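You operate a simulated robot arm through the tools that you are given. There is no shell and no other tool. Be economical: measure what you need, move in short steps, check, and stop when the job is done.

Carry out the task below with a simulated two-armed robot. There is one attempt and no reset: what you move stays moved.

TASK
Pick up the cone flask that says "7" from the bench in front of the white bath with one hand, pass it to the other hand and put it on the middle of the grey table. Set down upright: cone flask.

Only the result counts: the job must be done as asked and must still hold three seconds after the hand-in. Knocking over, shifting, dropping, spilling or breaking anything else fails it.

THE ROBOT
Two 7-joint arms with two-finger grippers on one trunk, on a base that drives. Base frame: it is fixed to the floor where the robot stands at the start and does not move with it; the origin is under the middle of the robot, x ahead of it, y to its left, z up; the surface under the hand at the start is at about z = 70. Units: cm, degrees, N and s.
The left shoulder is at the start at [5.7, 16.3, 105.3], the right one opposite. With the tool pointing down near the work surface each hand reaches from about 28 to 74 cm from the robot's upright axis, wherever it stands, measured 20 degrees to its own side. Places, roughly: middle of the grey table [-290, 170, 80]. Payload 2.45 kg a hand.
The TCP of each hand is the grasp point between the finger pads, 2.6 cm short of the fingertips. In the tool frame z runs along the fingers and y along their closing line. Largest opening 9.6 cm; the body of the gripper starts 6.9 cm behind the TCP.
Orientation is that of the tool frame in the base frame, as [roll, pitch, yaw] about the fixed x, y, z axes, in that order (R = Rz(yaw) Ry(pitch) Rx(roll)). With the fingers straight down and closing along the base's y, the tool's x points along the base's -x, its y along +y and its z along -z.

THE INTERFACE
- The arms move only by the tool apply_moves. It takes "left_increments", "right_increments" or both (then of equal length, played together; a hand with none holds still); each is a list of rows, each a list of 7 numbers: the finger opening in cm, from 0 to 9.6, then the shift along the base's x, y, z in cm, then the turn, a rotation vector about the base's x, y, z in rad. In form: [[fingers, tx, ty, tz, wx, wy, wz], ...]. A call has 1 to 20 rows; each row is the pose to reach, as a shift and turn from the pose commanded when the call began. Rows are played at 5 a second. More than 5 cm and 8.6 degrees between two rows, or a gripper value outside its range, and nothing of the call is played. A pose out of reach is approached as far as the arm can. The call stops where the force on the tool passes 40 N (or 10 N more than at its start, if that is more) or the arm is blocked; 0.2 s more then pass. The fingers move at their own pace and stop on an object; they squeeze with about 32 N. The grip force told is the motor's: it shows also when the fingers shut on nothing. Time passes only in rows, and 0.2 s behind the last, so rows that repeat a pose let the fingers close. It gives the time, the measured TCP pose, the force on the tool (base axes), the opening and the grip force at its end, in the units of the frame above (readings bear some noise), with the torque about the TCP (base axes, N m) and any sound that the robot's microphone picked up.
- Cameras (640 x 400 px; columns grow to the right, rows downward): "scene" is now at [15.85, 1.33, 152.06]; the picture's right is [0.17, -0.99, 0.00], its down [-0.81, -0.14, -0.57] and it looks along [0.56, 0.10, -0.82] (base axes); focal length 255 px, centre (320, 200). "left" rides on the left gripper at [8.2, -0.3, -9.8] in its tool frame; the picture's right is [0.04, 1.00, 0.00], its down [-0.73, 0.03, -0.68] and it looks along [-0.68, 0.03, 0.73] (tool axes); focal length 256 px, centre (320, 200). "right" rides on the right gripper at [8.2, 0.3, -9.8] in its tool frame; the picture's right is [-0.04, 1.00, 0.00], its down [-0.73, -0.03, -0.68] and it looks along [-0.68, -0.03, 0.73] (tool axes); focal length 256 px, centre (320, 200). There is no depth. A picture from a camera that has moved, and an enlarged one, comes with that camera's place and axes in the base frame and with its lens.
- snapshot(camera): a new picture of that camera. The clock stands still meanwhile.
- move_column(by): slides the trunk up (or, below 0, down) by that many cm; the arms and the scene camera ride with it, the base frame stays. It gives what a move gives, with no picture.
- base_move(legs): drives the robot by 1 to 6 legs, each [ahead, left, turn to the left] in cm, cm and degrees, along the robot's own axes; the way and the turn of a leg run together, so that a leg with both is an arc; at most 150 cm and 180 degrees a leg. The arms and the cameras ride along, it lands a little off, and it stops where it bumps. It gives what a move gives.
- turn_head(pan, tilt): turns the head with the scene camera to pan (to the left, within 120 degrees either way) and tilt (down, from -29 to 69), counted from straight ahead of the robot. It gives what a move gives.
- inspect(camera, box): a new picture of the part [left, top, right, bottom] of that camera's present view, enlarged. The clock stands still meanwhile.
- sign_off(): hands the job in; it is judged then, once.

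Work in short steps. Places have to be worked out from the pictures, the camera data and where the tool is seen: move nearer, look again, correct. Check each grasp and each placing, and mend what went wrong. You have 120 turns and 100 pictures in all, those below and enlarged ones among them. Open the grippers and draw the arms clear of the work before you hand the job in, unless the task says otherwise; then end with one line.

The tools are called after "Request:" by a JSON object that holds its "fn" and its "kwargs". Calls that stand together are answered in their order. apply_moves: Moves the arms, as the interface text tells. Its arguments: {"type":"object","properties":{"left_increments":{"type":"array"},"right_increments":{"type":"array"}},"required":[]} The other tools are called the same way: move_column (by) slides the trunk up or down; base_move (legs) drives the base; turn_head (pan, tilt) turns the head that bears the scene camera; snapshot (camera) takes a picture; inspect (camera, box) takes an enlarged picture of a part of a camera's view; sign_off () hands the job in.

At the start:

```text
time_s: 0.0
left_tool_pos: [44.7, 37.45, 101.48]
left_tcp_rot: [-179.9, -0.1, -180.0]
left_wrist_force: [-0.3, -0.2, 0.5]
left_wrist_torque: [0.0, -0.03, -0.01]
left_grip_width: 9.59
left_grasp_force: 0.0
right_tool_pos: [44.84, -5.72, 100.74]
right_tcp_rot: [-180.0, 0.0, -179.9]
right_wrist_force: [-0.2, -0.3, -0.1]
right_wrist_torque: [-0.03, -0.02, 0.0]
right_grip_width: 9.59
right_grasp_force: 0.1
trunk travel left (down, up): [-22.5, 34.2]
robot x, y, heading: [-0.55, -0.12, -0.1]
head pan, tilt: [9.7, 55.1]
```

scene: 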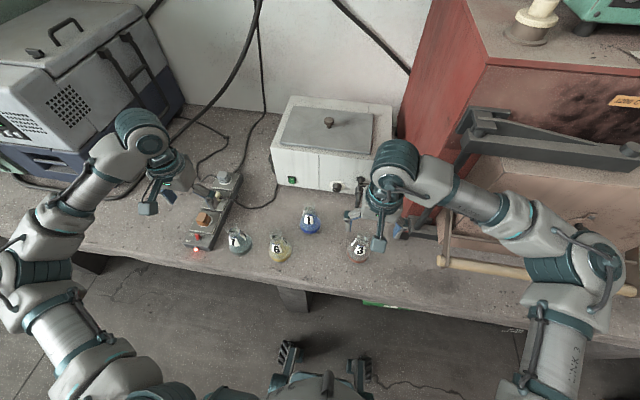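
right: 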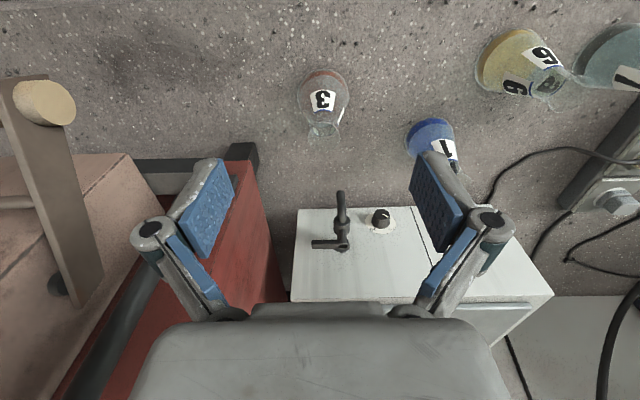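
left: 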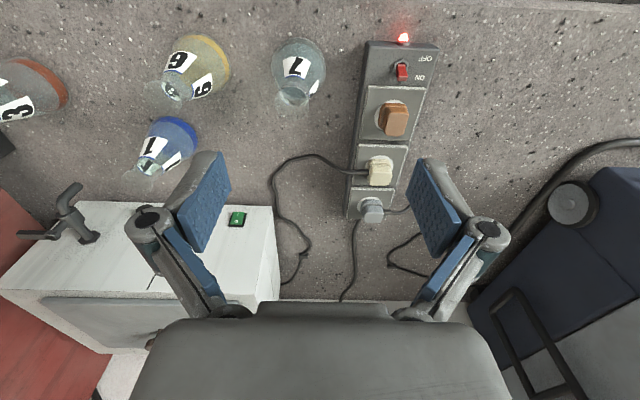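

I'll look closer at the flasks to locate flask 7 and gauge its size.

Request:
{"fn": "inspect", "kwargs": {"camera": "left", "box": [220, 20, 380, 120]}}

Request:
{"fn": "inspect", "kwargs": {"camera": "scene", "box": [180, 180, 340, 280]}}

```text
4.00 times, centred on (300, 70) of left
camera zoom: at [36.38, 37.08, 111.15], right [-0.04, 1.0, 0.0], down [0.73, 0.03, 0.68], along [0.68, 0.03, -0.73], focal length 1024 px, centre (400, 720)
```

zoom: 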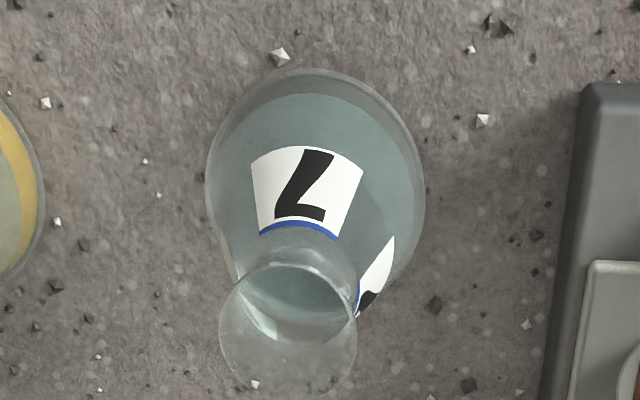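

```text
4.00 times, centred on (260, 230) of scene
camera zoom: at [15.85, 1.33, 152.06], right [0.17, -0.99, 0.0], down [-0.81, -0.14, -0.57], along [0.56, 0.1, -0.82], focal length 1021 px, centre (560, 80)
```

zoom: 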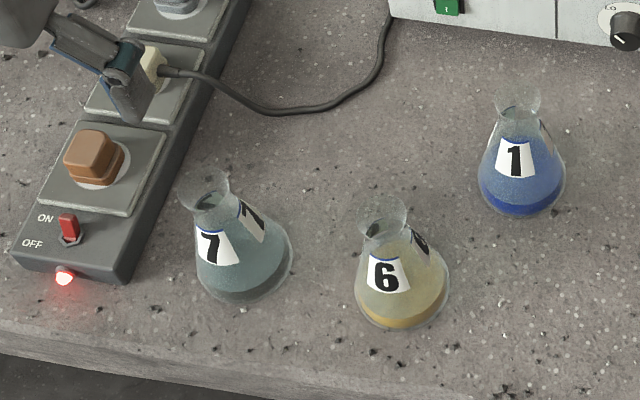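

Flask 7 is at about [47.8, 34.5], with its base at z≈70 and rim at z≈83. I'll move the left hand above it, still well clear, and look again.

Request:
{"fn": "apply_moves", "kwargs": {"left_increments": [[9.6, 1.5, -1.5, -2, 0, 0, 0], [9.6, 3.1, -2.95, -5, 0, 0, 0], [9.6, 3.1, -2.95, -7, 0, 0, 0], [9.6, 3.1, -2.95, -7, 0, 0, 0]]}}

Request:
{"fn": "snapshot", "kwargs": {"camera": "left"}}

Request:
{"fn": "inspect", "kwargs": {"camera": "scene", "box": [150, 140, 310, 270]}}

```text
time_s: 1.0
left_tool_pos: [47.33, 34.44, 94.62]
left_tcp_rot: [180.0, 0.1, -180.0]
left_wrist_force: [0.4, 1.2, -0.8]
left_wrist_torque: [-0.01, 0.0, 0.02]
left_grip_width: 9.57
left_grasp_force: 0.2
right_tool_pos: [44.6, -5.79, 100.91]
right_tcp_rot: [180.0, 0.3, -180.0]
right_wrist_force: [0.7, 0.4, -0.4]
right_wrist_torque: [0.02, 0.01, 0.02]
right_grip_width: 9.59
right_grasp_force: 0.0
trunk travel left (down, up): [-22.5, 34.2]
robot x, y, heading: [0.12, -0.11, -0.2]
head pan, tilt: [9.7, 55.1]
```

```text
94 pictures are left
camera left: at [39.14, 34.06, 104.32], right [-0.04, 1.0, 0.0], down [0.73, 0.03, 0.68], along [0.68, 0.03, -0.73], focal length 256 px, centre (320, 200)
```

left: 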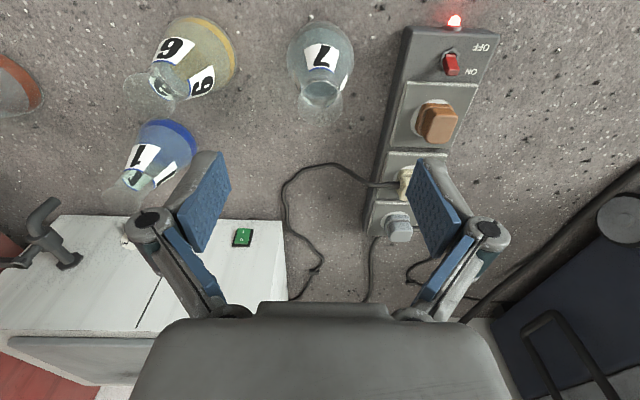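

```text
3.08 times, centred on (230, 205) of scene
camera zoom: at [15.9, 1.34, 152.05], right [0.17, -0.99, 0.0], down [-0.81, -0.14, -0.57], along [0.56, 0.09, -0.82], focal length 785 px, centre (597, 185)
```

zoom: 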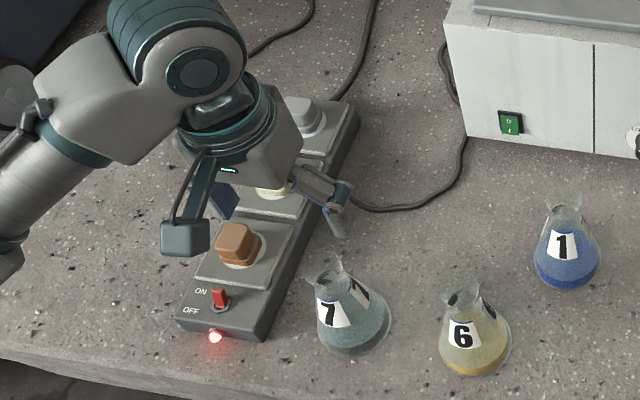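

The rim measures about [47.6, 34.5, 83] and the hand is almost above it. I'll go down with the fingers open around the neck, then check before closing.

Request:
{"fn": "apply_moves", "kwargs": {"left_increments": [[9.6, 0.2, 0, -3, 0, 0, 0], [9.6, 0.3, 0, -6, 0, 0, 0], [9.6, 0.3, 0, -9, 0, 0, 0], [9.6, 0.3, 0, -11, 0, 0, 0], [9.6, 0.3, 0, -12, 0, 0, 0], [9.6, 0.3, 0, -12, 0, 0, 0]]}}

Request:
{"fn": "snapshot", "kwargs": {"camera": "left"}}

Request:
{"fn": "inspect", "kwargs": {"camera": "scene", "box": [170, 180, 300, 270]}}

```text
time_s: 2.4
left_tool_pos: [47.53, 34.29, 82.62]
left_tcp_rot: [-179.9, 0.2, -180.0]
left_wrist_force: [0.8, 0.4, -0.3]
left_wrist_torque: [0.02, -0.02, 0.01]
left_grip_width: 9.6
left_grasp_force: 0.1
right_tool_pos: [44.62, -5.79, 100.92]
right_tcp_rot: [-180.0, 0.2, 180.0]
right_wrist_force: [0.3, 0.2, -0.3]
right_wrist_torque: [-0.02, -0.01, 0.0]
right_grip_width: 9.59
right_grasp_force: 0.1
trunk travel left (down, up): [-22.5, 34.2]
robot x, y, heading: [0.04, 0.22, 0.2]
head pan, tilt: [9.7, 55.1]
```

```text
92 pictures are left
camera left: at [39.36, 33.98, 92.38], right [-0.04, 1.0, 0.0], down [0.73, 0.03, 0.68], along [0.68, 0.03, -0.73], focal length 256 px, centre (320, 200)
```

left: 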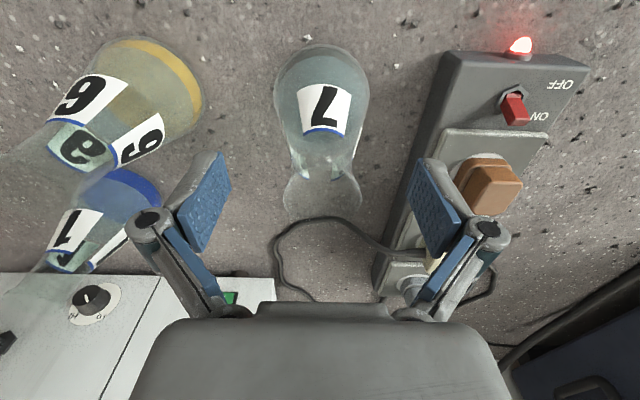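

```text
4.44 times, centred on (235, 225) of scene
camera zoom: at [15.86, 1.31, 152.06], right [0.17, -0.99, 0.0], down [-0.81, -0.14, -0.57], along [0.56, 0.1, -0.82], focal length 1134 px, centre (698, 89)
```

zoom: 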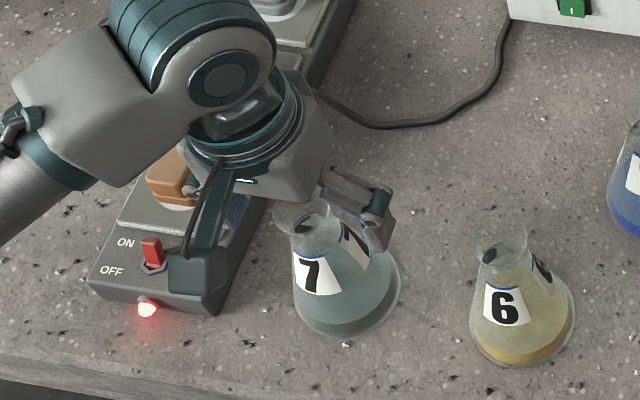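

Fingers straddle the flask, centred, with the TCP at rim height. I'll lower 2.3 cm to the neck and close.

Request:
{"fn": "apply_moves", "kwargs": {"left_increments": [[9.6, 0.1, 0.1, -1.2, 0, 0, 0], [9.6, 0.1, 0.1, -2.3, 0, 0, 0], [7, 0.1, 0.1, -2.3, 0, 0, 0], [5.5, 0.1, 0.1, -2.3, 0, 0, 0], [4.5, 0.1, 0.1, -2.3, 0, 0, 0], [3.5, 0.1, 0.1, -2.3, 0, 0, 0], [2.5, 0.1, 0.1, -2.3, 0, 0, 0], [2.5, 0.1, 0.1, -2.3, 0, 0, 0], [2, 0.1, 0.1, -2.3, 0, 0, 0]]}}

Request:
{"fn": "snapshot", "kwargs": {"camera": "left"}}

```text
time_s: 4.4
left_tool_pos: [47.73, 34.36, 80.45]
left_tcp_rot: [-179.9, 0.2, 180.0]
left_wrist_force: [0.1, 1.8, 2.6]
left_wrist_torque: [0.01, -0.02, 0.0]
left_grip_width: 4.39
left_grasp_force: 32.0
right_tool_pos: [44.51, -5.82, 100.99]
right_tcp_rot: [180.0, 0.3, 180.0]
right_wrist_force: [-0.1, -0.1, 0.3]
right_wrist_torque: [0.02, 0.02, 0.01]
right_grip_width: 9.6
right_grasp_force: 0.0
trunk travel left (down, up): [-22.5, 34.2]
robot x, y, heading: [-0.09, 0.06, -0.4]
head pan, tilt: [9.7, 55.1]
```

```text
90 pictures are left
camera left: at [39.44, 34.04, 90.1], right [-0.04, 1.0, 0.0], down [0.73, 0.03, 0.68], along [0.68, 0.03, -0.73], focal length 256 px, centre (320, 200)
```

left: 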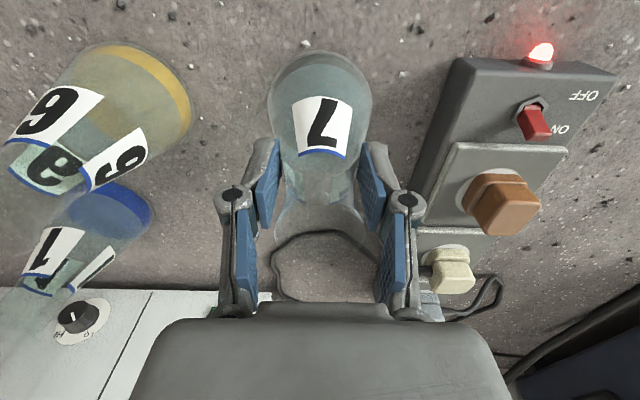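

Gripped at 4.4 cm with 32 N, touching rim and shoulder. I'll lift slowly, straight up.

Request:
{"fn": "apply_moves", "kwargs": {"left_increments": [[2, 0, 0, 0.5, 0, 0, 0], [2, 0, 0, 1.5, 0, 0, 0], [2, 0, 0, 3, 0, 0, 0], [2, 0, 0, 4.5, 0, 0, 0], [2, 0, 0, 6, 0, 0, 0], [2, 0, 0, 8, 0, 0, 0], [2, 0, 0, 10, 0, 0, 0], [2, 0, 0, 12, 0, 0, 0], [2, 0, 0, 14, 0, 0, 0], [2, 0, 0, 16, 0, 0, 0], [2, 0, 0, 18, 0, 0, 0], [2, 0, 0, 20, 0, 0, 0], [2, 0, 0, 21, 0, 0, 0], [2, 0, 0, 22, 0, 0, 0], [2, 0, 0, 22, 0, 0, 0]]}}

Request:
{"fn": "snapshot", "kwargs": {"camera": "left"}}

Request:
{"fn": "snapshot", "kwargs": {"camera": "scene"}}

```text
time_s: 7.6
left_tool_pos: [47.78, 34.49, 102.37]
left_tcp_rot: [179.9, 0.1, 180.0]
left_wrist_force: [-0.8, -0.4, -3.0]
left_wrist_torque: [0.0, -0.03, 0.0]
left_grip_width: 4.37
left_grasp_force: 31.9
right_tool_pos: [44.54, -5.81, 101.0]
right_tcp_rot: [-180.0, 0.2, -180.0]
right_wrist_force: [-0.3, -0.1, 0.1]
right_wrist_torque: [0.02, -0.01, 0.03]
right_grip_width: 9.56
right_grasp_force: 0.1
trunk travel left (down, up): [-22.5, 34.2]
robot x, y, heading: [0.09, -0.17, -0.2]
head pan, tilt: [9.7, 55.1]
```

```text
89 pictures are left
camera left: at [39.52, 34.11, 112.06], right [-0.04, 1.0, 0.0], down [0.73, 0.03, 0.68], along [0.68, 0.03, -0.73], focal length 256 px, centre (320, 200)
```

left: 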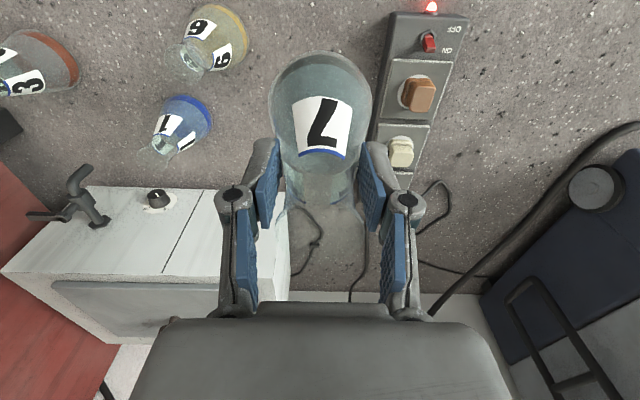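

```text
88 pictures are left
camera scene: at [15.94, 1.34, 152.05], right [0.17, -0.99, 0.0], down [-0.81, -0.14, -0.57], along [0.56, 0.09, -0.82], focal length 255 px, centre (320, 200)
```

scene: 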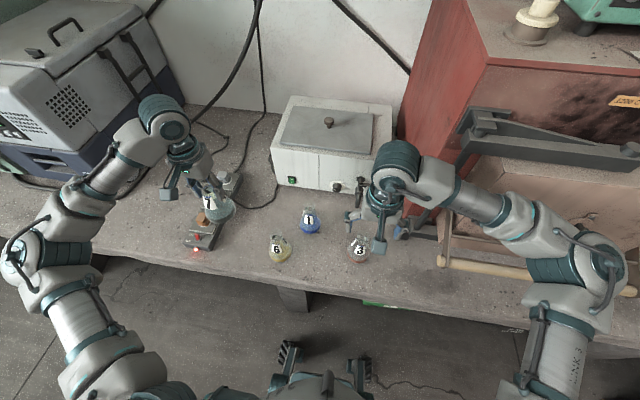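

The flask is held upright (≈0.3 kg). Before the handover I want free space, so I'll look around the room with the head.

Request:
{"fn": "turn_head", "kwargs": {"pan": 115, "tilt": 25}}

Request:
{"fn": "snapshot", "kwargs": {"camera": "scene"}}

Request:
{"fn": "turn_head", "kwargs": {"pan": -115, "tilt": 30}}

Request:
{"fn": "snapshot", "kwargs": {"camera": "scene"}}

```text
time_s: 9.4
left_tool_pos: [47.83, 34.52, 102.49]
left_tcp_rot: [-179.9, 0.2, -180.0]
left_wrist_force: [0.1, 0.3, -3.3]
left_wrist_torque: [-0.02, 0.05, 0.05]
left_grip_width: 4.37
left_grasp_force: 32.1
right_tool_pos: [44.52, -5.78, 100.92]
right_tcp_rot: [180.0, 0.3, -179.9]
right_wrist_force: [0.1, 0.0, -0.3]
right_wrist_torque: [0.0, 0.02, 0.02]
right_grip_width: 9.62
right_grasp_force: 0.1
trunk travel left (down, up): [-22.5, 34.2]
robot x, y, heading: [0.11, 0.06, 0.0]
head pan, tilt: [115.0, 25.0]
```

```text
87 pictures are left
camera scene: at [4.94, 8.5, 156.5], right [0.91, 0.42, -0.01], down [0.17, -0.39, -0.91], along [-0.38, 0.82, -0.42], focal length 255 px, centre (320, 200)
```

scene: 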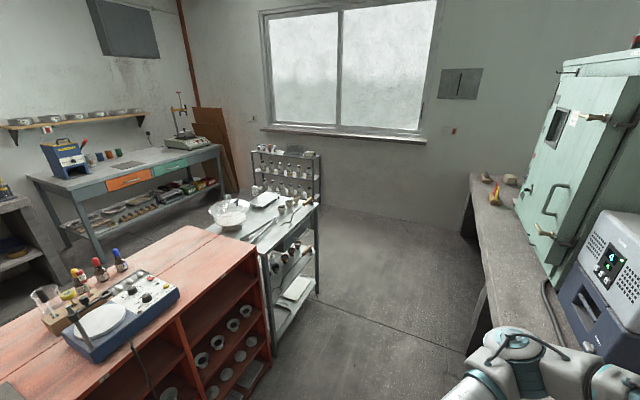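

```text
time_s: 12.7
left_tool_pos: [47.84, 34.47, 102.36]
left_tcp_rot: [-180.0, 0.1, 180.0]
left_wrist_force: [-0.5, 0.2, -2.8]
left_wrist_torque: [0.03, 0.01, 0.03]
left_grip_width: 4.34
left_grasp_force: 32.0
right_tool_pos: [44.5, -5.75, 100.91]
right_tcp_rot: [-180.0, 0.1, -180.0]
right_wrist_force: [-0.2, -0.7, -0.8]
right_wrist_torque: [0.0, 0.04, -0.03]
right_grip_width: 9.6
right_grasp_force: 0.1
trunk travel left (down, up): [-22.5, 34.2]
robot x, y, heading: [-0.21, 0.06, 0.0]
head pan, tilt: [-115.0, 30.0]
```

```text
86 pictures are left
camera scene: at [5.01, -8.07, 155.74], right [-0.91, 0.42, 0.0], down [0.21, 0.45, -0.87], along [-0.37, -0.79, -0.5], focal length 255 px, centre (320, 200)
```

scene: 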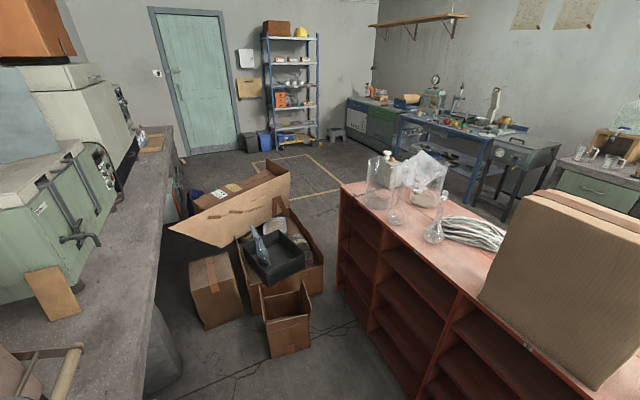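

There's an aisle between the bench and the red island behind, and the grey table is beyond it to the rear left. I'll do the handover here: raise the column 12 cm, then turn the right hand's yaw by −90° so its camera ends up on top once it points left.

Request:
{"fn": "move_column", "kwargs": {"by": 12}}

Request:
{"fn": "turn_head", "kwargs": {"pan": 5, "tilt": 50}}

Request:
{"fn": "apply_moves", "kwargs": {"right_increments": [[9.6, 0, 0, 0, 0, 0, -0.14], [9.6, 0, 0, 0, 0, 0, -0.28], [9.6, 0, 0, 0, 0, 0, -0.42], [9.6, 0, 0, 0, 0, 0, -0.56], [9.6, 0, 0, 0, 0, 0, -0.7], [9.6, 0, 0, 0, 0, 0, -0.84], [9.6, 0, 0, 0, 0, 0, -0.98], [9.6, 0, 0, 0, 0, 0, -1.12], [9.6, 0, 0, 0, 0, 0, -1.26], [9.6, 0, 0, 0, 0, 0, -1.4], [9.6, 0, 0, 0, 0, 0, -1.54], [9.6, 0, 0, 0, 0, 0, -1.57]]}}

Request:
{"fn": "snapshot", "kwargs": {"camera": "scene"}}

```text
time_s: 14.2
left_tool_pos: [47.76, 34.5, 114.34]
left_tcp_rot: [179.9, 0.1, 180.0]
left_wrist_force: [0.9, -0.4, -2.6]
left_wrist_torque: [0.01, -0.02, 0.01]
left_grip_width: 4.38
left_grasp_force: 32.0
right_tool_pos: [44.56, -5.74, 112.8]
right_tcp_rot: [-179.9, 0.1, 179.9]
right_wrist_force: [0.2, -0.1, -0.5]
right_wrist_torque: [-0.04, -0.01, -0.02]
right_grip_width: 9.6
right_grasp_force: 0.0
trunk travel left (down, up): [-34.5, 22.2]
robot x, y, heading: [-0.29, -0.04, -0.2]
head pan, tilt: [-115.0, 30.0]
```

```text
time_s: 16.2
left_tool_pos: [47.81, 34.56, 114.3]
left_tcp_rot: [-180.0, 0.2, 180.0]
left_wrist_force: [-0.2, -0.1, -2.3]
left_wrist_torque: [-0.02, 0.01, 0.0]
left_grip_width: 4.37
left_grasp_force: 31.4
right_tool_pos: [44.62, -5.64, 112.95]
right_tcp_rot: [179.9, 0.2, 180.0]
right_wrist_force: [0.3, 0.6, -0.1]
right_wrist_torque: [-0.01, 0.02, 0.0]
right_grip_width: 9.58
right_grasp_force: 0.1
trunk travel left (down, up): [-34.5, 22.2]
robot x, y, heading: [-0.3, -0.21, 0.1]
head pan, tilt: [5.0, 50.0]
```

```text
time_s: 18.8
left_tool_pos: [47.75, 34.55, 114.35]
left_tcp_rot: [180.0, 0.1, 179.9]
left_wrist_force: [0.4, 0.4, -3.0]
left_wrist_torque: [0.01, 0.03, -0.01]
left_grip_width: 4.34
left_grasp_force: 31.9
right_tool_pos: [44.58, -5.68, 112.98]
right_tcp_rot: [-180.0, 0.3, 89.8]
right_wrist_force: [0.3, -0.1, -0.5]
right_wrist_torque: [-0.03, 0.0, 0.02]
right_grip_width: 9.6
right_grasp_force: 0.1
trunk travel left (down, up): [-34.5, 22.2]
robot x, y, heading: [-0.11, 0.3, -0.4]
head pan, tilt: [5.0, 50.0]
```

```text
85 pictures are left
camera scene: at [9.35, 0.83, 164.99], right [0.09, -1.0, 0.0], down [-0.77, -0.07, -0.64], along [0.64, 0.05, -0.77], focal length 255 px, centre (320, 200)
```

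scene: 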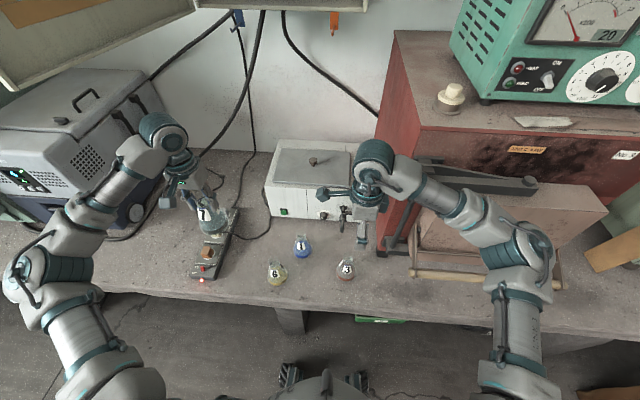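

Yaw reached. Now I'll tilt the right hand to point left while drawing it 4 cm toward the robot, halfway first.

Request:
{"fn": "apply_moves", "kwargs": {"right_increments": [[9.6, -0.5, 0.5, 0, 0.13, 0, 0], [9.6, -1, 1, 0, 0.26, 0, 0], [9.6, -1.5, 1.5, 0, 0.39, 0, 0], [9.6, -2, 2, 0, 0.52, 0, 0], [9.6, -2.5, 2.5, 0, 0.65, 0, 0], [9.6, -3, 3, 0, 0.78, 0, 0], [9.6, -3, 3, 0, 0.78, 0, 0]]}}

Request:
{"fn": "snapshot", "kwargs": {"camera": "scene"}}

```text
time_s: 20.4
left_tool_pos: [47.73, 34.52, 114.31]
left_tcp_rot: [180.0, 0.0, -180.0]
left_wrist_force: [-0.1, 0.8, -2.5]
left_wrist_torque: [0.01, 0.0, 0.01]
left_grip_width: 4.33
left_grasp_force: 32.0
right_tool_pos: [41.42, -2.67, 112.98]
right_tcp_rot: [180.0, -44.5, 90.0]
right_wrist_force: [-0.4, -0.3, -0.2]
right_wrist_torque: [-0.01, -0.01, -0.02]
right_grip_width: 9.6
right_grasp_force: 0.0
trunk travel left (down, up): [-34.5, 22.2]
robot x, y, heading: [-0.28, -0.49, -0.0]
head pan, tilt: [5.0, 50.0]
```

```text
84 pictures are left
camera scene: at [9.32, 0.71, 164.99], right [0.09, -1.0, 0.0], down [-0.77, -0.07, -0.64], along [0.64, 0.06, -0.77], focal length 255 px, centre (320, 200)
```

scene: 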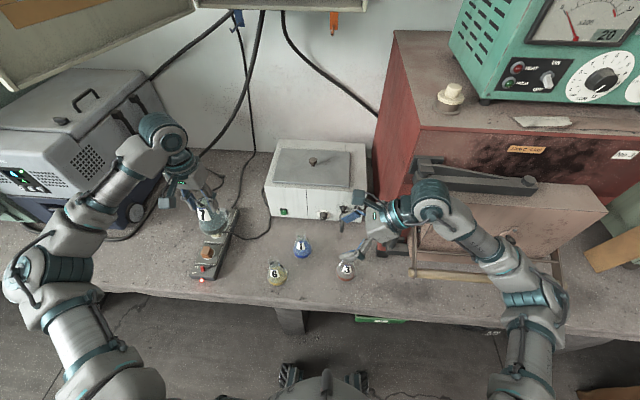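

Tilt works with no contact. I'll finish the remaining 45°.

Request:
{"fn": "apply_moves", "kwargs": {"right_increments": [[9.6, 0, 0.5, 0, 0.13, 0, 0], [9.6, 0, 1, 0, 0.26, 0, 0], [9.6, 0, 1.5, 0, 0.39, 0, 0], [9.6, 0, 2, 0, 0.52, 0, 0], [9.6, 0, 2.5, 0, 0.65, 0, 0], [9.6, 0, 3, 0, 0.785, 0, 0], [9.6, 0, 3, 0, 0.785, 0, 0]]}}

Request:
{"fn": "snapshot", "kwargs": {"camera": "scene"}}

Request:
{"fn": "snapshot", "kwargs": {"camera": "right"}}

```text
time_s: 22.0
left_tool_pos: [47.78, 34.6, 114.3]
left_tcp_rot: [-180.0, 0.1, 180.0]
left_wrist_force: [-0.1, -0.7, -2.5]
left_wrist_torque: [0.01, 0.04, -0.02]
left_grip_width: 4.33
left_grasp_force: 32.4
right_tool_pos: [41.64, 0.27, 112.94]
right_tcp_rot: [-174.8, -89.5, 84.9]
right_wrist_force: [-0.1, 0.6, -0.2]
right_wrist_torque: [0.0, 0.01, 0.02]
right_grip_width: 9.6
right_grasp_force: 0.0
trunk travel left (down, up): [-34.5, 22.2]
robot x, y, heading: [-0.13, 0.03, 0.1]
head pan, tilt: [5.0, 50.0]
```

```text
83 pictures are left
camera scene: at [9.28, 0.72, 164.99], right [0.09, -1.0, 0.0], down [-0.77, -0.07, -0.64], along [0.64, 0.06, -0.77], focal length 255 px, centre (320, 200)
```

scene: 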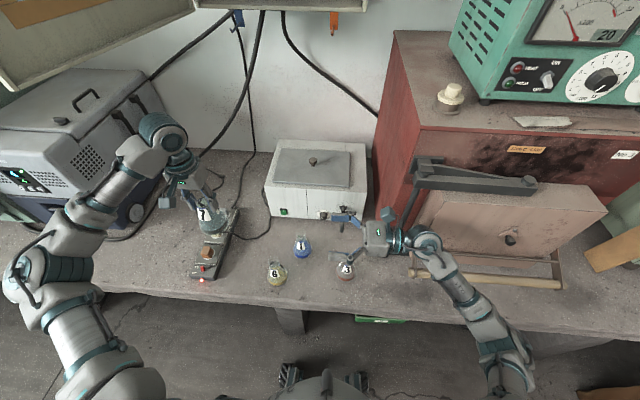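

```text
82 pictures are left
camera right: at [41.87, -9.58, 121.22], right [1.0, 0.0, -0.04], down [-0.03, -0.69, -0.73], along [-0.03, 0.73, -0.69], focal length 256 px, centre (320, 200)
```

right: 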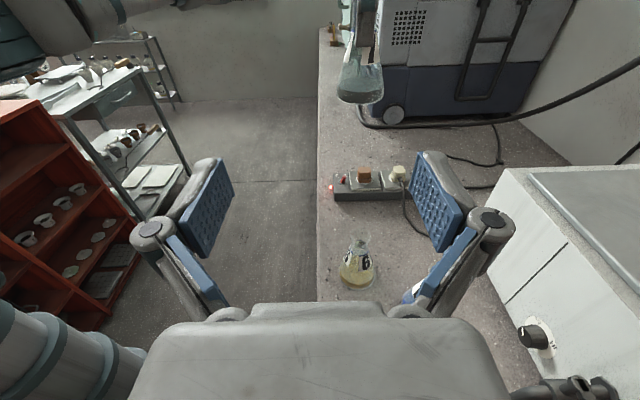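

Right hand points left, level. Next I'll bring the flask in front of it: the left hand moves slowly 6 cm back, 18.5 cm right and 1 cm down, leaving ~10 cm clear.

Request:
{"fn": "apply_moves", "kwargs": {"left_increments": [[2, -0.5, -1, 0, 0, 0, 0], [2, -1, -2.5, 0, 0, 0, 0], [2, -1.8, -4.5, 0, 0, 0, 0], [2, -2.6, -6.5, 0, 0, 0, 0], [2, -3.4, -8.5, 0, 0, 0, 0], [2, -4.2, -10.5, 0, 0, 0, 0], [2, -5, -12.5, -0.3, 0, 0, 0], [2, -5.5, -14.5, -0.6, 0, 0, 0], [2, -6, -16.5, -0.8, 0, 0, 0], [2, -6.1, -18, -1, 0, 0, 0], [2, -6.1, -18.5, -1, 0, 0, 0], [2, -6.1, -18.5, -1, 0, 0, 0]]}}

Request:
{"fn": "snapshot", "kwargs": {"camera": "right"}}

Request:
{"fn": "snapshot", "kwargs": {"camera": "scene"}}

```text
time_s: 24.6
left_tool_pos: [41.68, 15.9, 113.49]
left_tcp_rot: [-180.0, 0.1, 179.9]
left_wrist_force: [-1.1, -0.1, -2.5]
left_wrist_torque: [-0.02, -0.01, 0.01]
left_grip_width: 4.34
left_grasp_force: 31.7
right_tool_pos: [41.56, 0.12, 112.93]
right_tcp_rot: [-174.9, -89.4, 84.7]
right_wrist_force: [-0.7, 0.1, -0.4]
right_wrist_torque: [-0.01, 0.01, -0.01]
right_grip_width: 9.62
right_grasp_force: 0.0
trunk travel left (down, up): [-34.5, 22.2]
robot x, y, heading: [0.15, 0.54, 0.2]
head pan, tilt: [5.0, 50.0]
```

```text
81 pictures are left
camera right: at [41.86, -9.68, 121.22], right [1.0, 0.0, -0.04], down [-0.03, -0.69, -0.73], along [-0.03, 0.73, -0.69], focal length 256 px, centre (320, 200)
```

right: 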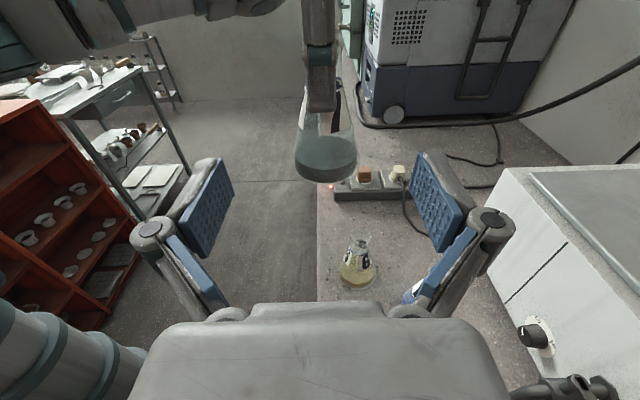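

```text
80 pictures are left
camera scene: at [9.29, 0.54, 164.99], right [0.09, -1.0, 0.0], down [-0.77, -0.07, -0.64], along [0.64, 0.06, -0.77], focal length 255 px, centre (320, 200)
```

scene: 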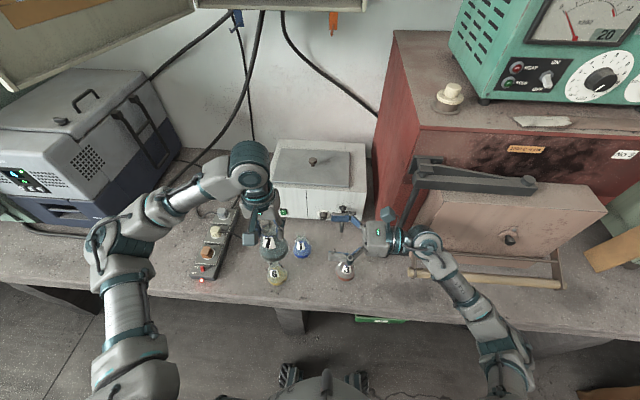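

Everything lines up: flask axis at x≈41.7, neck near z≈113, the right hand's height. I'll advance the right hand 8 cm and look again.

Request:
{"fn": "apply_moves", "kwargs": {"right_increments": [[9.6, 0, 2, 0, 0, 0, 0], [9.6, 0, 4, 0, 0, 0, 0], [9.6, 0, 6, 0, 0, 0, 0], [9.6, 0, 8, 0, 0, 0, 0], [9.6, 0, 8, 0, 0, 0, 0]]}}

Request:
{"fn": "snapshot", "kwargs": {"camera": "right"}}

Request:
{"fn": "snapshot", "kwargs": {"camera": "left"}}

Request:
{"fn": "inspect", "kwargs": {"camera": "scene", "box": [200, 130, 400, 290]}}

```text
time_s: 25.8
left_tool_pos: [41.6, 16.15, 113.35]
left_tcp_rot: [-179.9, 0.1, -179.9]
left_wrist_force: [0.2, -0.4, -3.1]
left_wrist_torque: [0.0, 0.05, 0.0]
left_grip_width: 4.3
left_grasp_force: 32.0
right_tool_pos: [41.49, 8.19, 113.09]
right_tcp_rot: [-176.3, -89.4, 86.0]
right_wrist_force: [-1.2, 0.1, -0.6]
right_wrist_torque: [-0.02, -0.03, 0.0]
right_grip_width: 9.62
right_grasp_force: 0.0
trunk travel left (down, up): [-34.5, 22.2]
robot x, y, heading: [0.12, 0.04, -0.1]
head pan, tilt: [5.0, 50.0]
```

```text
79 pictures are left
camera right: at [41.81, -1.6, 121.4], right [1.0, 0.0, -0.04], down [-0.03, -0.69, -0.73], along [-0.03, 0.73, -0.69], focal length 256 px, centre (320, 200)
```

right: 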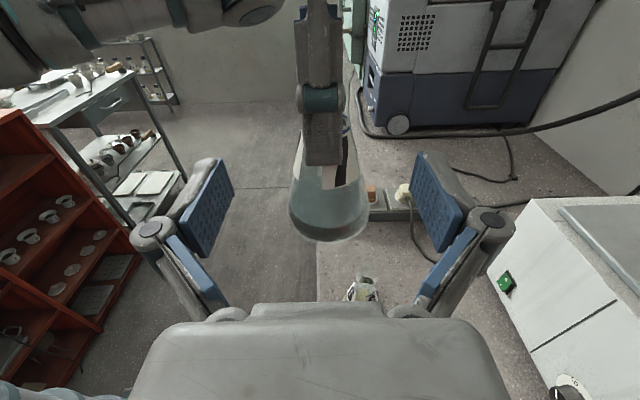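

```text
78 pictures are left
camera left: at [33.41, 15.74, 123.04], right [-0.04, 1.0, 0.0], down [0.73, 0.03, 0.68], along [0.68, 0.03, -0.73], focal length 256 px, centre (320, 200)
```

left: 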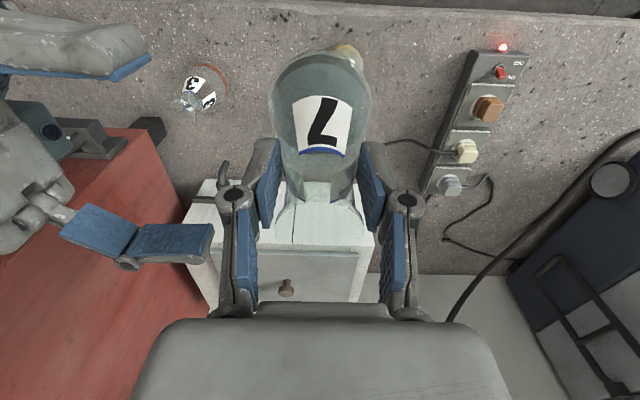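

```text
2.50 times, centred on (300, 210) of scene
camera zoom: at [9.3, 0.66, 164.99], right [0.09, -1.0, 0.0], down [-0.77, -0.07, -0.64], along [0.64, 0.06, -0.77], focal length 638 px, centre (370, 175)
```

zoom: 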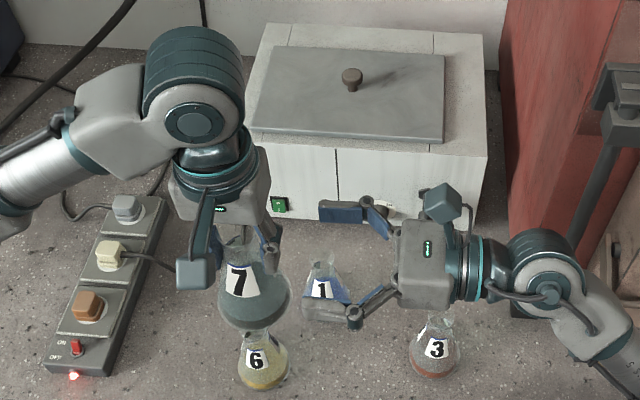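

There's good clearance everywhere. I'll advance the last 6.8 cm so the right pads straddle the neck, without closing yet.

Request:
{"fn": "apply_moves", "kwargs": {"right_increments": [[9.6, 0, 1.5, -0.1, 0, 0, 0], [9.6, 0, 3, -0.2, 0, 0, 0], [9.6, 0, 4.5, -0.2, 0, 0, 0], [9.6, 0, 5.8, -0.2, 0, 0, 0], [9.6, 0, 6.8, -0.2, 0, 0, 0], [9.6, 0, 6.8, -0.2, 0, 0, 0]]}}

Request:
{"fn": "snapshot", "kwargs": {"camera": "right"}}

Request:
{"fn": "snapshot", "kwargs": {"camera": "left"}}

```text
time_s: 27.2
left_tool_pos: [41.52, 16.09, 113.42]
left_tcp_rot: [179.9, 0.1, 179.9]
left_wrist_force: [-0.4, -0.7, -2.6]
left_wrist_torque: [-0.02, 0.0, 0.04]
left_grip_width: 4.32
left_grasp_force: 32.1
right_tool_pos: [41.51, 15.03, 112.74]
right_tcp_rot: [-175.0, -89.4, 84.9]
right_wrist_force: [0.3, -0.4, -0.4]
right_wrist_torque: [-0.03, 0.0, -0.01]
right_grip_width: 9.6
right_grasp_force: 0.0
trunk travel left (down, up): [-34.5, 22.2]
robot x, y, heading: [-0.07, -0.07, 0.1]
head pan, tilt: [5.0, 50.0]
```

```text
76 pictures are left
camera right: at [41.84, 5.28, 121.06], right [1.0, 0.0, -0.04], down [-0.03, -0.69, -0.73], along [-0.03, 0.73, -0.69], focal length 256 px, centre (320, 200)
```

right: 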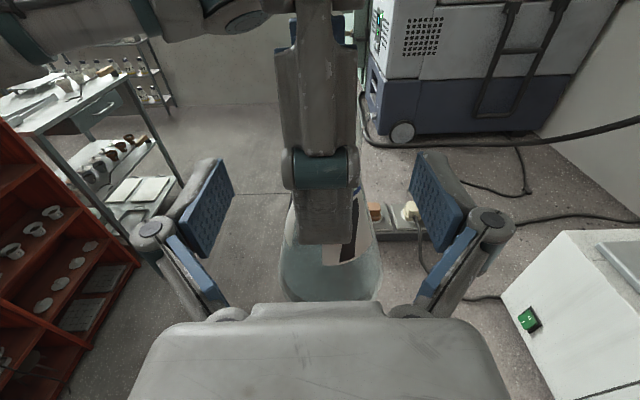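

```text
75 pictures are left
camera left: at [33.42, 15.75, 123.04], right [-0.04, 1.0, 0.0], down [0.73, 0.03, 0.68], along [0.68, 0.03, -0.73], focal length 256 px, centre (320, 200)
```

left: 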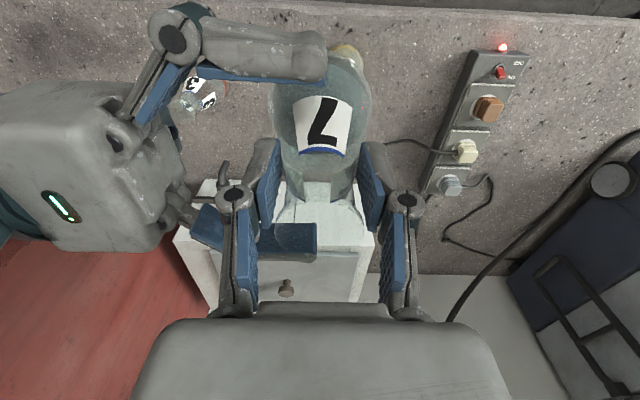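

The right fingers straddle the neck with the axis near their tips. I'll advance 0.6 cm more and close gently.

Request:
{"fn": "apply_moves", "kwargs": {"right_increments": [[9.6, 0, 0.6, 0, 0, 0, 0], [7.5, 0, 0.6, 0, 0, 0, 0], [6, 0, 0.6, 0, 0, 0, 0], [5, 0, 0.6, 0, 0, 0, 0], [4.2, 0, 0.6, 0, 0, 0, 0], [3.6, 0, 0.6, 0, 0, 0, 0], [3, 0, 0.6, 0, 0, 0, 0], [2.4, 0, 0.6, 0, 0, 0, 0], [1.8, 0, 0.6, 0, 0, 0, 0], [1.8, 0, 0.6, 0, 0, 0, 0]]}}

Request:
{"fn": "snapshot", "kwargs": {"camera": "right"}}

Request:
{"fn": "snapshot", "kwargs": {"camera": "left"}}

```text
time_s: 29.4
left_tool_pos: [41.59, 16.18, 113.42]
left_tcp_rot: [180.0, 0.1, -179.9]
left_wrist_force: [-18.8, 1.1, 2.8]
left_wrist_torque: [0.0, 0.35, 0.02]
left_grip_width: 4.18
left_grasp_force: 31.8
right_tool_pos: [41.6, 15.48, 112.73]
right_tcp_rot: [-174.8, -89.2, 84.6]
right_wrist_force: [18.5, -1.2, -3.3]
right_wrist_torque: [-0.1, -0.24, -0.13]
right_grip_width: 3.72
right_grasp_force: 31.8
trunk travel left (down, up): [-34.5, 22.2]
robot x, y, heading: [-0.05, -0.12, -0.0]
head pan, tilt: [5.0, 50.0]
```

```text
74 pictures are left
camera right: at [41.9, 5.82, 121.02], right [1.0, 0.0, -0.04], down [-0.03, -0.69, -0.73], along [-0.03, 0.73, -0.69], focal length 256 px, centre (320, 200)
```

right: 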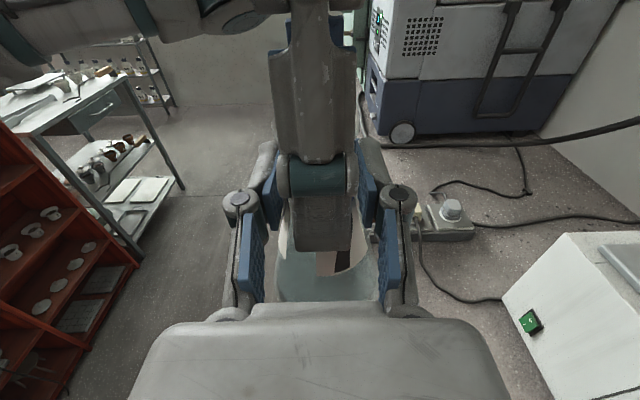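

```text
73 pictures are left
camera left: at [33.4, 15.76, 123.05], right [-0.04, 1.0, 0.0], down [0.73, 0.03, 0.68], along [0.68, 0.03, -0.73], focal length 256 px, centre (320, 200)
```

left: 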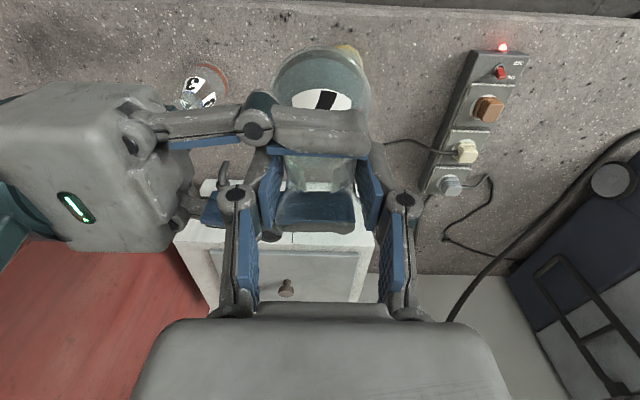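

Both hands hold it: right at 3.7 cm, 32 N. There's an 18 N sideways strain in x between them, so I'll nudge the right hand +x to relieve it before releasing.

Request:
{"fn": "apply_moves", "kwargs": {"right_increments": [[1.8, 0.1, 0, 0, 0, 0, 0], [1.8, 0.2, 0, 0, 0, 0, 0], [1.8, 0.2, 0, 0, 0, 0, 0]]}}

```text
time_s: 30.2
left_tool_pos: [41.73, 16.21, 113.43]
left_tcp_rot: [-180.0, 0.2, -179.8]
left_wrist_force: [-1.2, 10.7, 1.2]
left_wrist_torque: [0.27, 0.06, 0.09]
left_grip_width: 4.14
left_grasp_force: 32.1
right_tool_pos: [41.68, 15.69, 112.91]
right_tcp_rot: [-172.1, -89.4, 82.1]
right_wrist_force: [1.6, -10.1, -2.5]
right_wrist_torque: [-0.19, -0.02, -0.08]
right_grip_width: 3.72
right_grasp_force: 32.6
trunk travel left (down, up): [-34.5, 22.2]
robot x, y, heading: [-0.41, 0.37, 0.2]
head pan, tilt: [5.0, 50.0]
```

The strain is mostly gone. I'll open the left hand slowly to 7 cm while the right holds still.

Request:
{"fn": "apply_moves", "kwargs": {"left_increments": [[4.6, 0, 0, 0, 0, 0, 0], [5.2, 0, 0, 0, 0, 0, 0], [6, 0, 0, 0, 0, 0, 0], [7, 0, 0, 0, 0, 0, 0], [7, 0, 0, 0, 0, 0, 0]]}}

Request:
{"fn": "snapshot", "kwargs": {"camera": "left"}}

Request:
{"fn": "inspect", "kwargs": {"camera": "scene", "box": [200, 130, 400, 290]}}

```text
time_s: 31.4
left_tool_pos: [41.67, 16.19, 113.32]
left_tcp_rot: [-180.0, 0.1, -179.9]
left_wrist_force: [-0.6, -0.3, 0.0]
left_wrist_torque: [0.03, -0.03, 0.02]
left_grip_width: 6.99
left_grasp_force: 0.1
right_tool_pos: [41.78, 15.62, 112.86]
right_tcp_rot: [-174.2, -89.4, 84.2]
right_wrist_force: [0.0, -0.3, -0.3]
right_wrist_torque: [-0.01, 0.0, 0.02]
right_grip_width: 3.7
right_grasp_force: 32.1
trunk travel left (down, up): [-34.5, 22.2]
robot x, y, heading: [0.08, 0.0, 0.0]
head pan, tilt: [5.0, 50.0]
```

```text
72 pictures are left
camera left: at [33.42, 15.75, 123.04], right [-0.04, 1.0, 0.0], down [0.73, 0.03, 0.68], along [0.68, 0.03, -0.73], focal length 256 px, centre (320, 200)
```

left: 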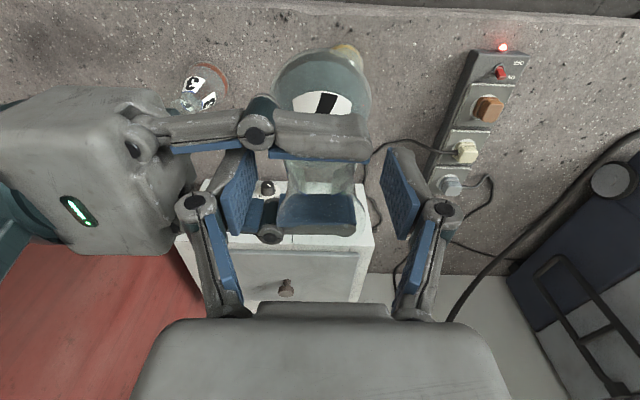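

```text
2.50 times, centred on (300, 210) of scene
camera zoom: at [9.33, 0.71, 164.99], right [0.09, -1.0, 0.0], down [-0.77, -0.07, -0.64], along [0.64, 0.06, -0.77], focal length 638 px, centre (370, 175)
```

zoom: 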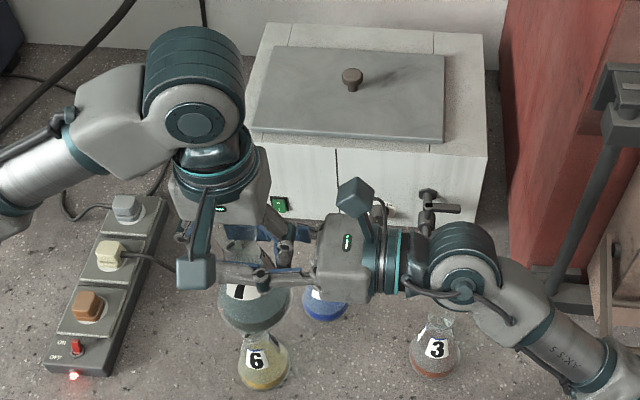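

The flask stays in the right hand. I'll raise the left hand straight up 9 cm, then move it away to the left.

Request:
{"fn": "apply_moves", "kwargs": {"left_increments": [[7, 0, 0, 1, 0, 0, 0], [7, 0, 0, 3, 0, 0, 0], [7, 0, 0, 5, 0, 0, 0], [7, 0, 0, 7, 0, 0, 0], [7, 0, 0, 9, 0, 0, 0], [7, 0, 3, 9, 0, 0, 0], [7, 0, 7, 9, 0, 0, 0], [7, 0, 11, 9, 0, 0, 0], [7, 0, 15, 9, 0, 0, 0], [7, 0, 15, 9, 0, 0, 0]]}}

Request:
{"fn": "snapshot", "kwargs": {"camera": "right"}}

Request:
{"fn": "snapshot", "kwargs": {"camera": "scene"}}

Request:
{"fn": "snapshot", "kwargs": {"camera": "left"}}

```text
time_s: 33.6
left_tool_pos: [41.61, 30.99, 122.43]
left_tcp_rot: [179.9, 0.1, 180.0]
left_wrist_force: [0.1, 0.7, 0.3]
left_wrist_torque: [-0.04, 0.03, -0.02]
left_grip_width: 7.03
left_grasp_force: 0.0
right_tool_pos: [41.79, 15.49, 112.72]
right_tcp_rot: [-173.3, -89.4, 83.2]
right_wrist_force: [0.5, 0.4, 0.4]
right_wrist_torque: [-0.02, -0.04, 0.02]
right_grip_width: 3.7
right_grasp_force: 31.3
trunk travel left (down, up): [-34.5, 22.2]
robot x, y, heading: [0.31, -0.19, -0.2]
head pan, tilt: [5.0, 50.0]
```

```text
70 pictures are left
camera right: at [42.12, 5.75, 121.07], right [1.0, 0.0, -0.04], down [-0.03, -0.69, -0.73], along [-0.03, 0.73, -0.69], focal length 256 px, centre (320, 200)
```

right: 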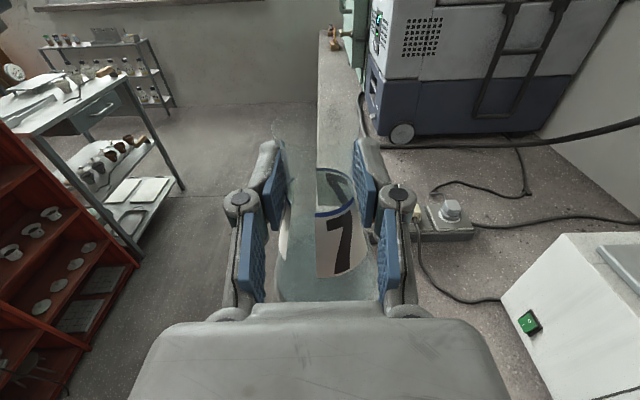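

```text
69 pictures are left
camera scene: at [9.32, 0.84, 164.99], right [0.09, -1.0, 0.0], down [-0.77, -0.07, -0.64], along [0.64, 0.05, -0.77], focal length 255 px, centre (320, 200)
```

scene: 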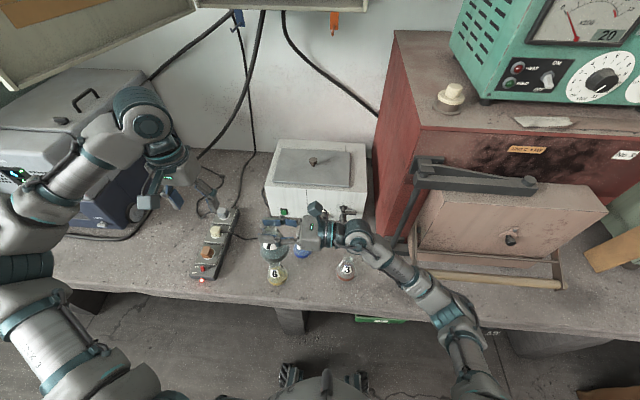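

```text
68 pictures are left
camera left: at [33.42, 30.59, 132.04], right [-0.04, 1.0, 0.0], down [0.73, 0.03, 0.68], along [0.68, 0.03, -0.73], focal length 256 px, centre (320, 200)
```

left: 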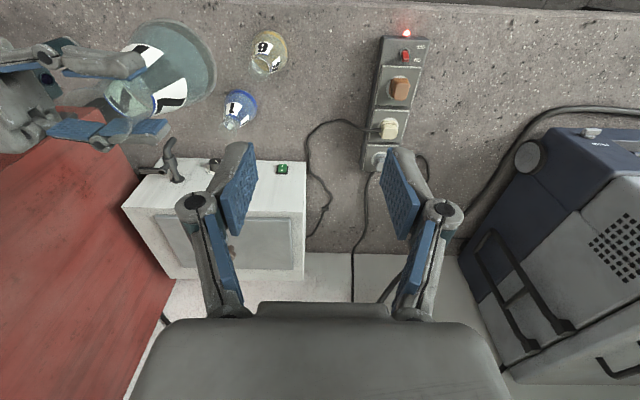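

The handover is complete: flask upright in the right hand, left hand free and nothing else disturbed. I'll back off 10 cm, then slide left along the aisle in two legs.

Request:
{"fn": "base_move", "kwargs": {"legs": [[-10, 0, 0], [0, 60, 0]]}}

Request:
{"fn": "turn_head", "kwargs": {"pan": 110, "tilt": 30}}

Request:
{"fn": "snapshot", "kwargs": {"camera": "scene"}}

Request:
{"fn": "snapshot", "kwargs": {"camera": "right"}}

```text
time_s: 37.7
left_tool_pos: [32.2, 89.28, 122.51]
left_tcp_rot: [179.8, 0.4, 179.8]
left_wrist_force: [-0.6, -0.8, 0.5]
left_wrist_torque: [0.03, 0.01, -0.02]
left_grip_width: 7.0
left_grasp_force: 0.0
right_tool_pos: [32.33, 74.0, 112.75]
right_tcp_rot: [-164.7, -89.5, 74.5]
right_wrist_force: [0.3, -0.2, -2.3]
right_wrist_torque: [-0.04, -0.02, -0.01]
right_grip_width: 3.65
right_grasp_force: 31.7
trunk travel left (down, up): [-34.5, 22.2]
robot x, y, heading: [-9.8, 58.65, -0.2]
head pan, tilt: [5.0, 50.0]
```

```text
time_s: 39.5
left_tool_pos: [31.76, 89.67, 122.62]
left_tcp_rot: [-180.0, 0.4, 179.7]
left_wrist_force: [0.6, 0.8, -0.5]
left_wrist_torque: [-0.03, 0.01, 0.0]
left_grip_width: 7.02
left_grasp_force: 0.0
right_tool_pos: [32.03, 74.23, 112.88]
right_tcp_rot: [174.8, -89.3, 94.9]
right_wrist_force: [-0.5, -0.5, -2.7]
right_wrist_torque: [-0.02, 0.03, -0.02]
right_grip_width: 3.65
right_grasp_force: 32.0
trunk travel left (down, up): [-34.5, 22.2]
robot x, y, heading: [-9.71, 58.42, -0.2]
head pan, tilt: [110.0, 30.0]
```

```text
67 pictures are left
camera scene: at [-11.1, 67.13, 167.99], right [0.94, 0.34, 0.0], down [0.17, -0.47, -0.87], along [-0.29, 0.82, -0.5], focal length 255 px, centre (320, 200)
```

scene: 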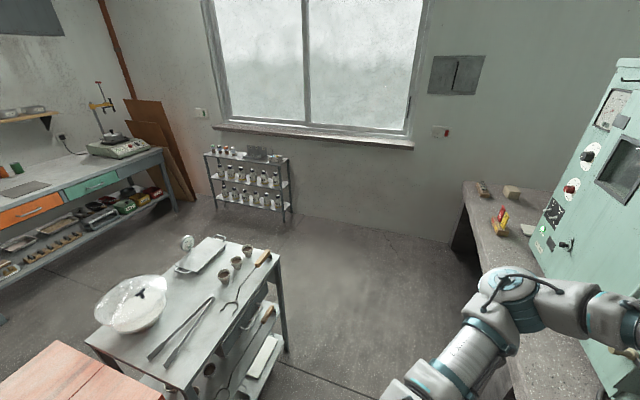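

```text
66 pictures are left
camera right: at [32.15, 64.42, 121.17], right [1.0, -0.01, -0.04], down [-0.03, -0.69, -0.73], along [-0.02, 0.73, -0.69], focal length 256 px, centre (320, 200)
```

right: 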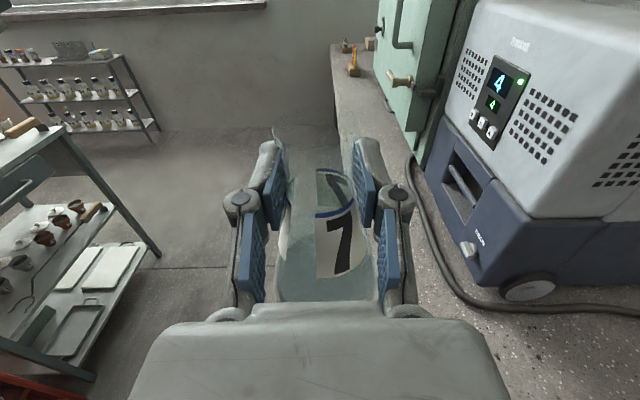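

The rack stands against the window wall and the way between it and the cart is clear. The table front is at about x≈-253, spanning y 85–255. I'll slide left to y≈205, then back away from the bench to x≈-70.

Request:
{"fn": "base_move", "kwargs": {"legs": [[0, 75, 0], [0, 72, 0], [-60, 0, 0]]}}

Request:
{"fn": "snapshot", "kwargs": {"camera": "scene"}}

Request:
{"fn": "snapshot", "kwargs": {"camera": "right"}}

```text
time_s: 50.1
left_tool_pos: [-27.68, 237.96, 122.34]
left_tcp_rot: [-179.6, 0.3, -179.2]
left_wrist_force: [0.0, 0.5, 0.5]
left_wrist_torque: [-0.06, -0.03, 0.0]
left_grip_width: 7.0
left_grasp_force: 0.1
right_tool_pos: [-27.31, 222.62, 112.79]
right_tcp_rot: [178.6, -89.0, 92.3]
right_wrist_force: [0.3, -0.9, -2.6]
right_wrist_torque: [-0.04, 0.03, -0.02]
right_grip_width: 3.63
right_grasp_force: 31.9
trunk travel left (down, up): [-34.5, 22.2]
robot x, y, heading: [-68.64, 205.76, 0.7]
head pan, tilt: [110.0, 30.0]
```

```text
65 pictures are left
camera scene: at [-70.08, 214.07, 167.99], right [0.94, 0.35, 0.0], down [0.17, -0.47, -0.87], along [-0.31, 0.81, -0.5], focal length 255 px, centre (320, 200)
```

scene: 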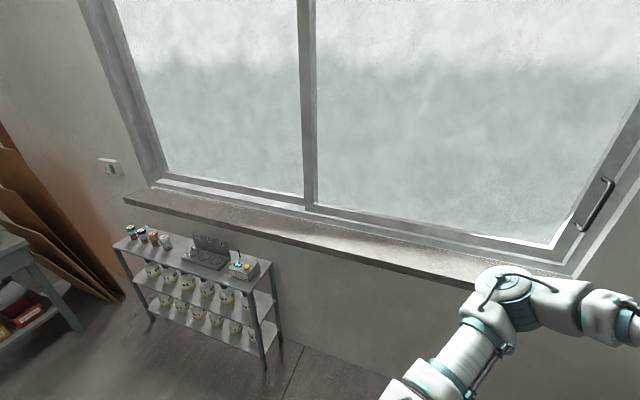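

```text
64 pictures are left
camera right: at [-26.86, 212.81, 121.14], right [1.0, 0.01, -0.04], down [-0.02, -0.69, -0.72], along [-0.04, 0.72, -0.69], focal length 256 px, centre (320, 200)
```

right: 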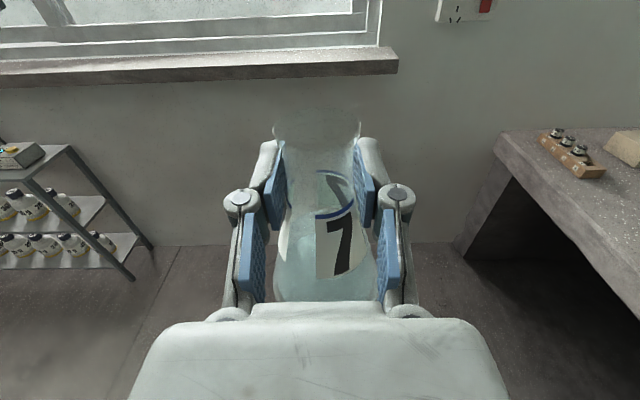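

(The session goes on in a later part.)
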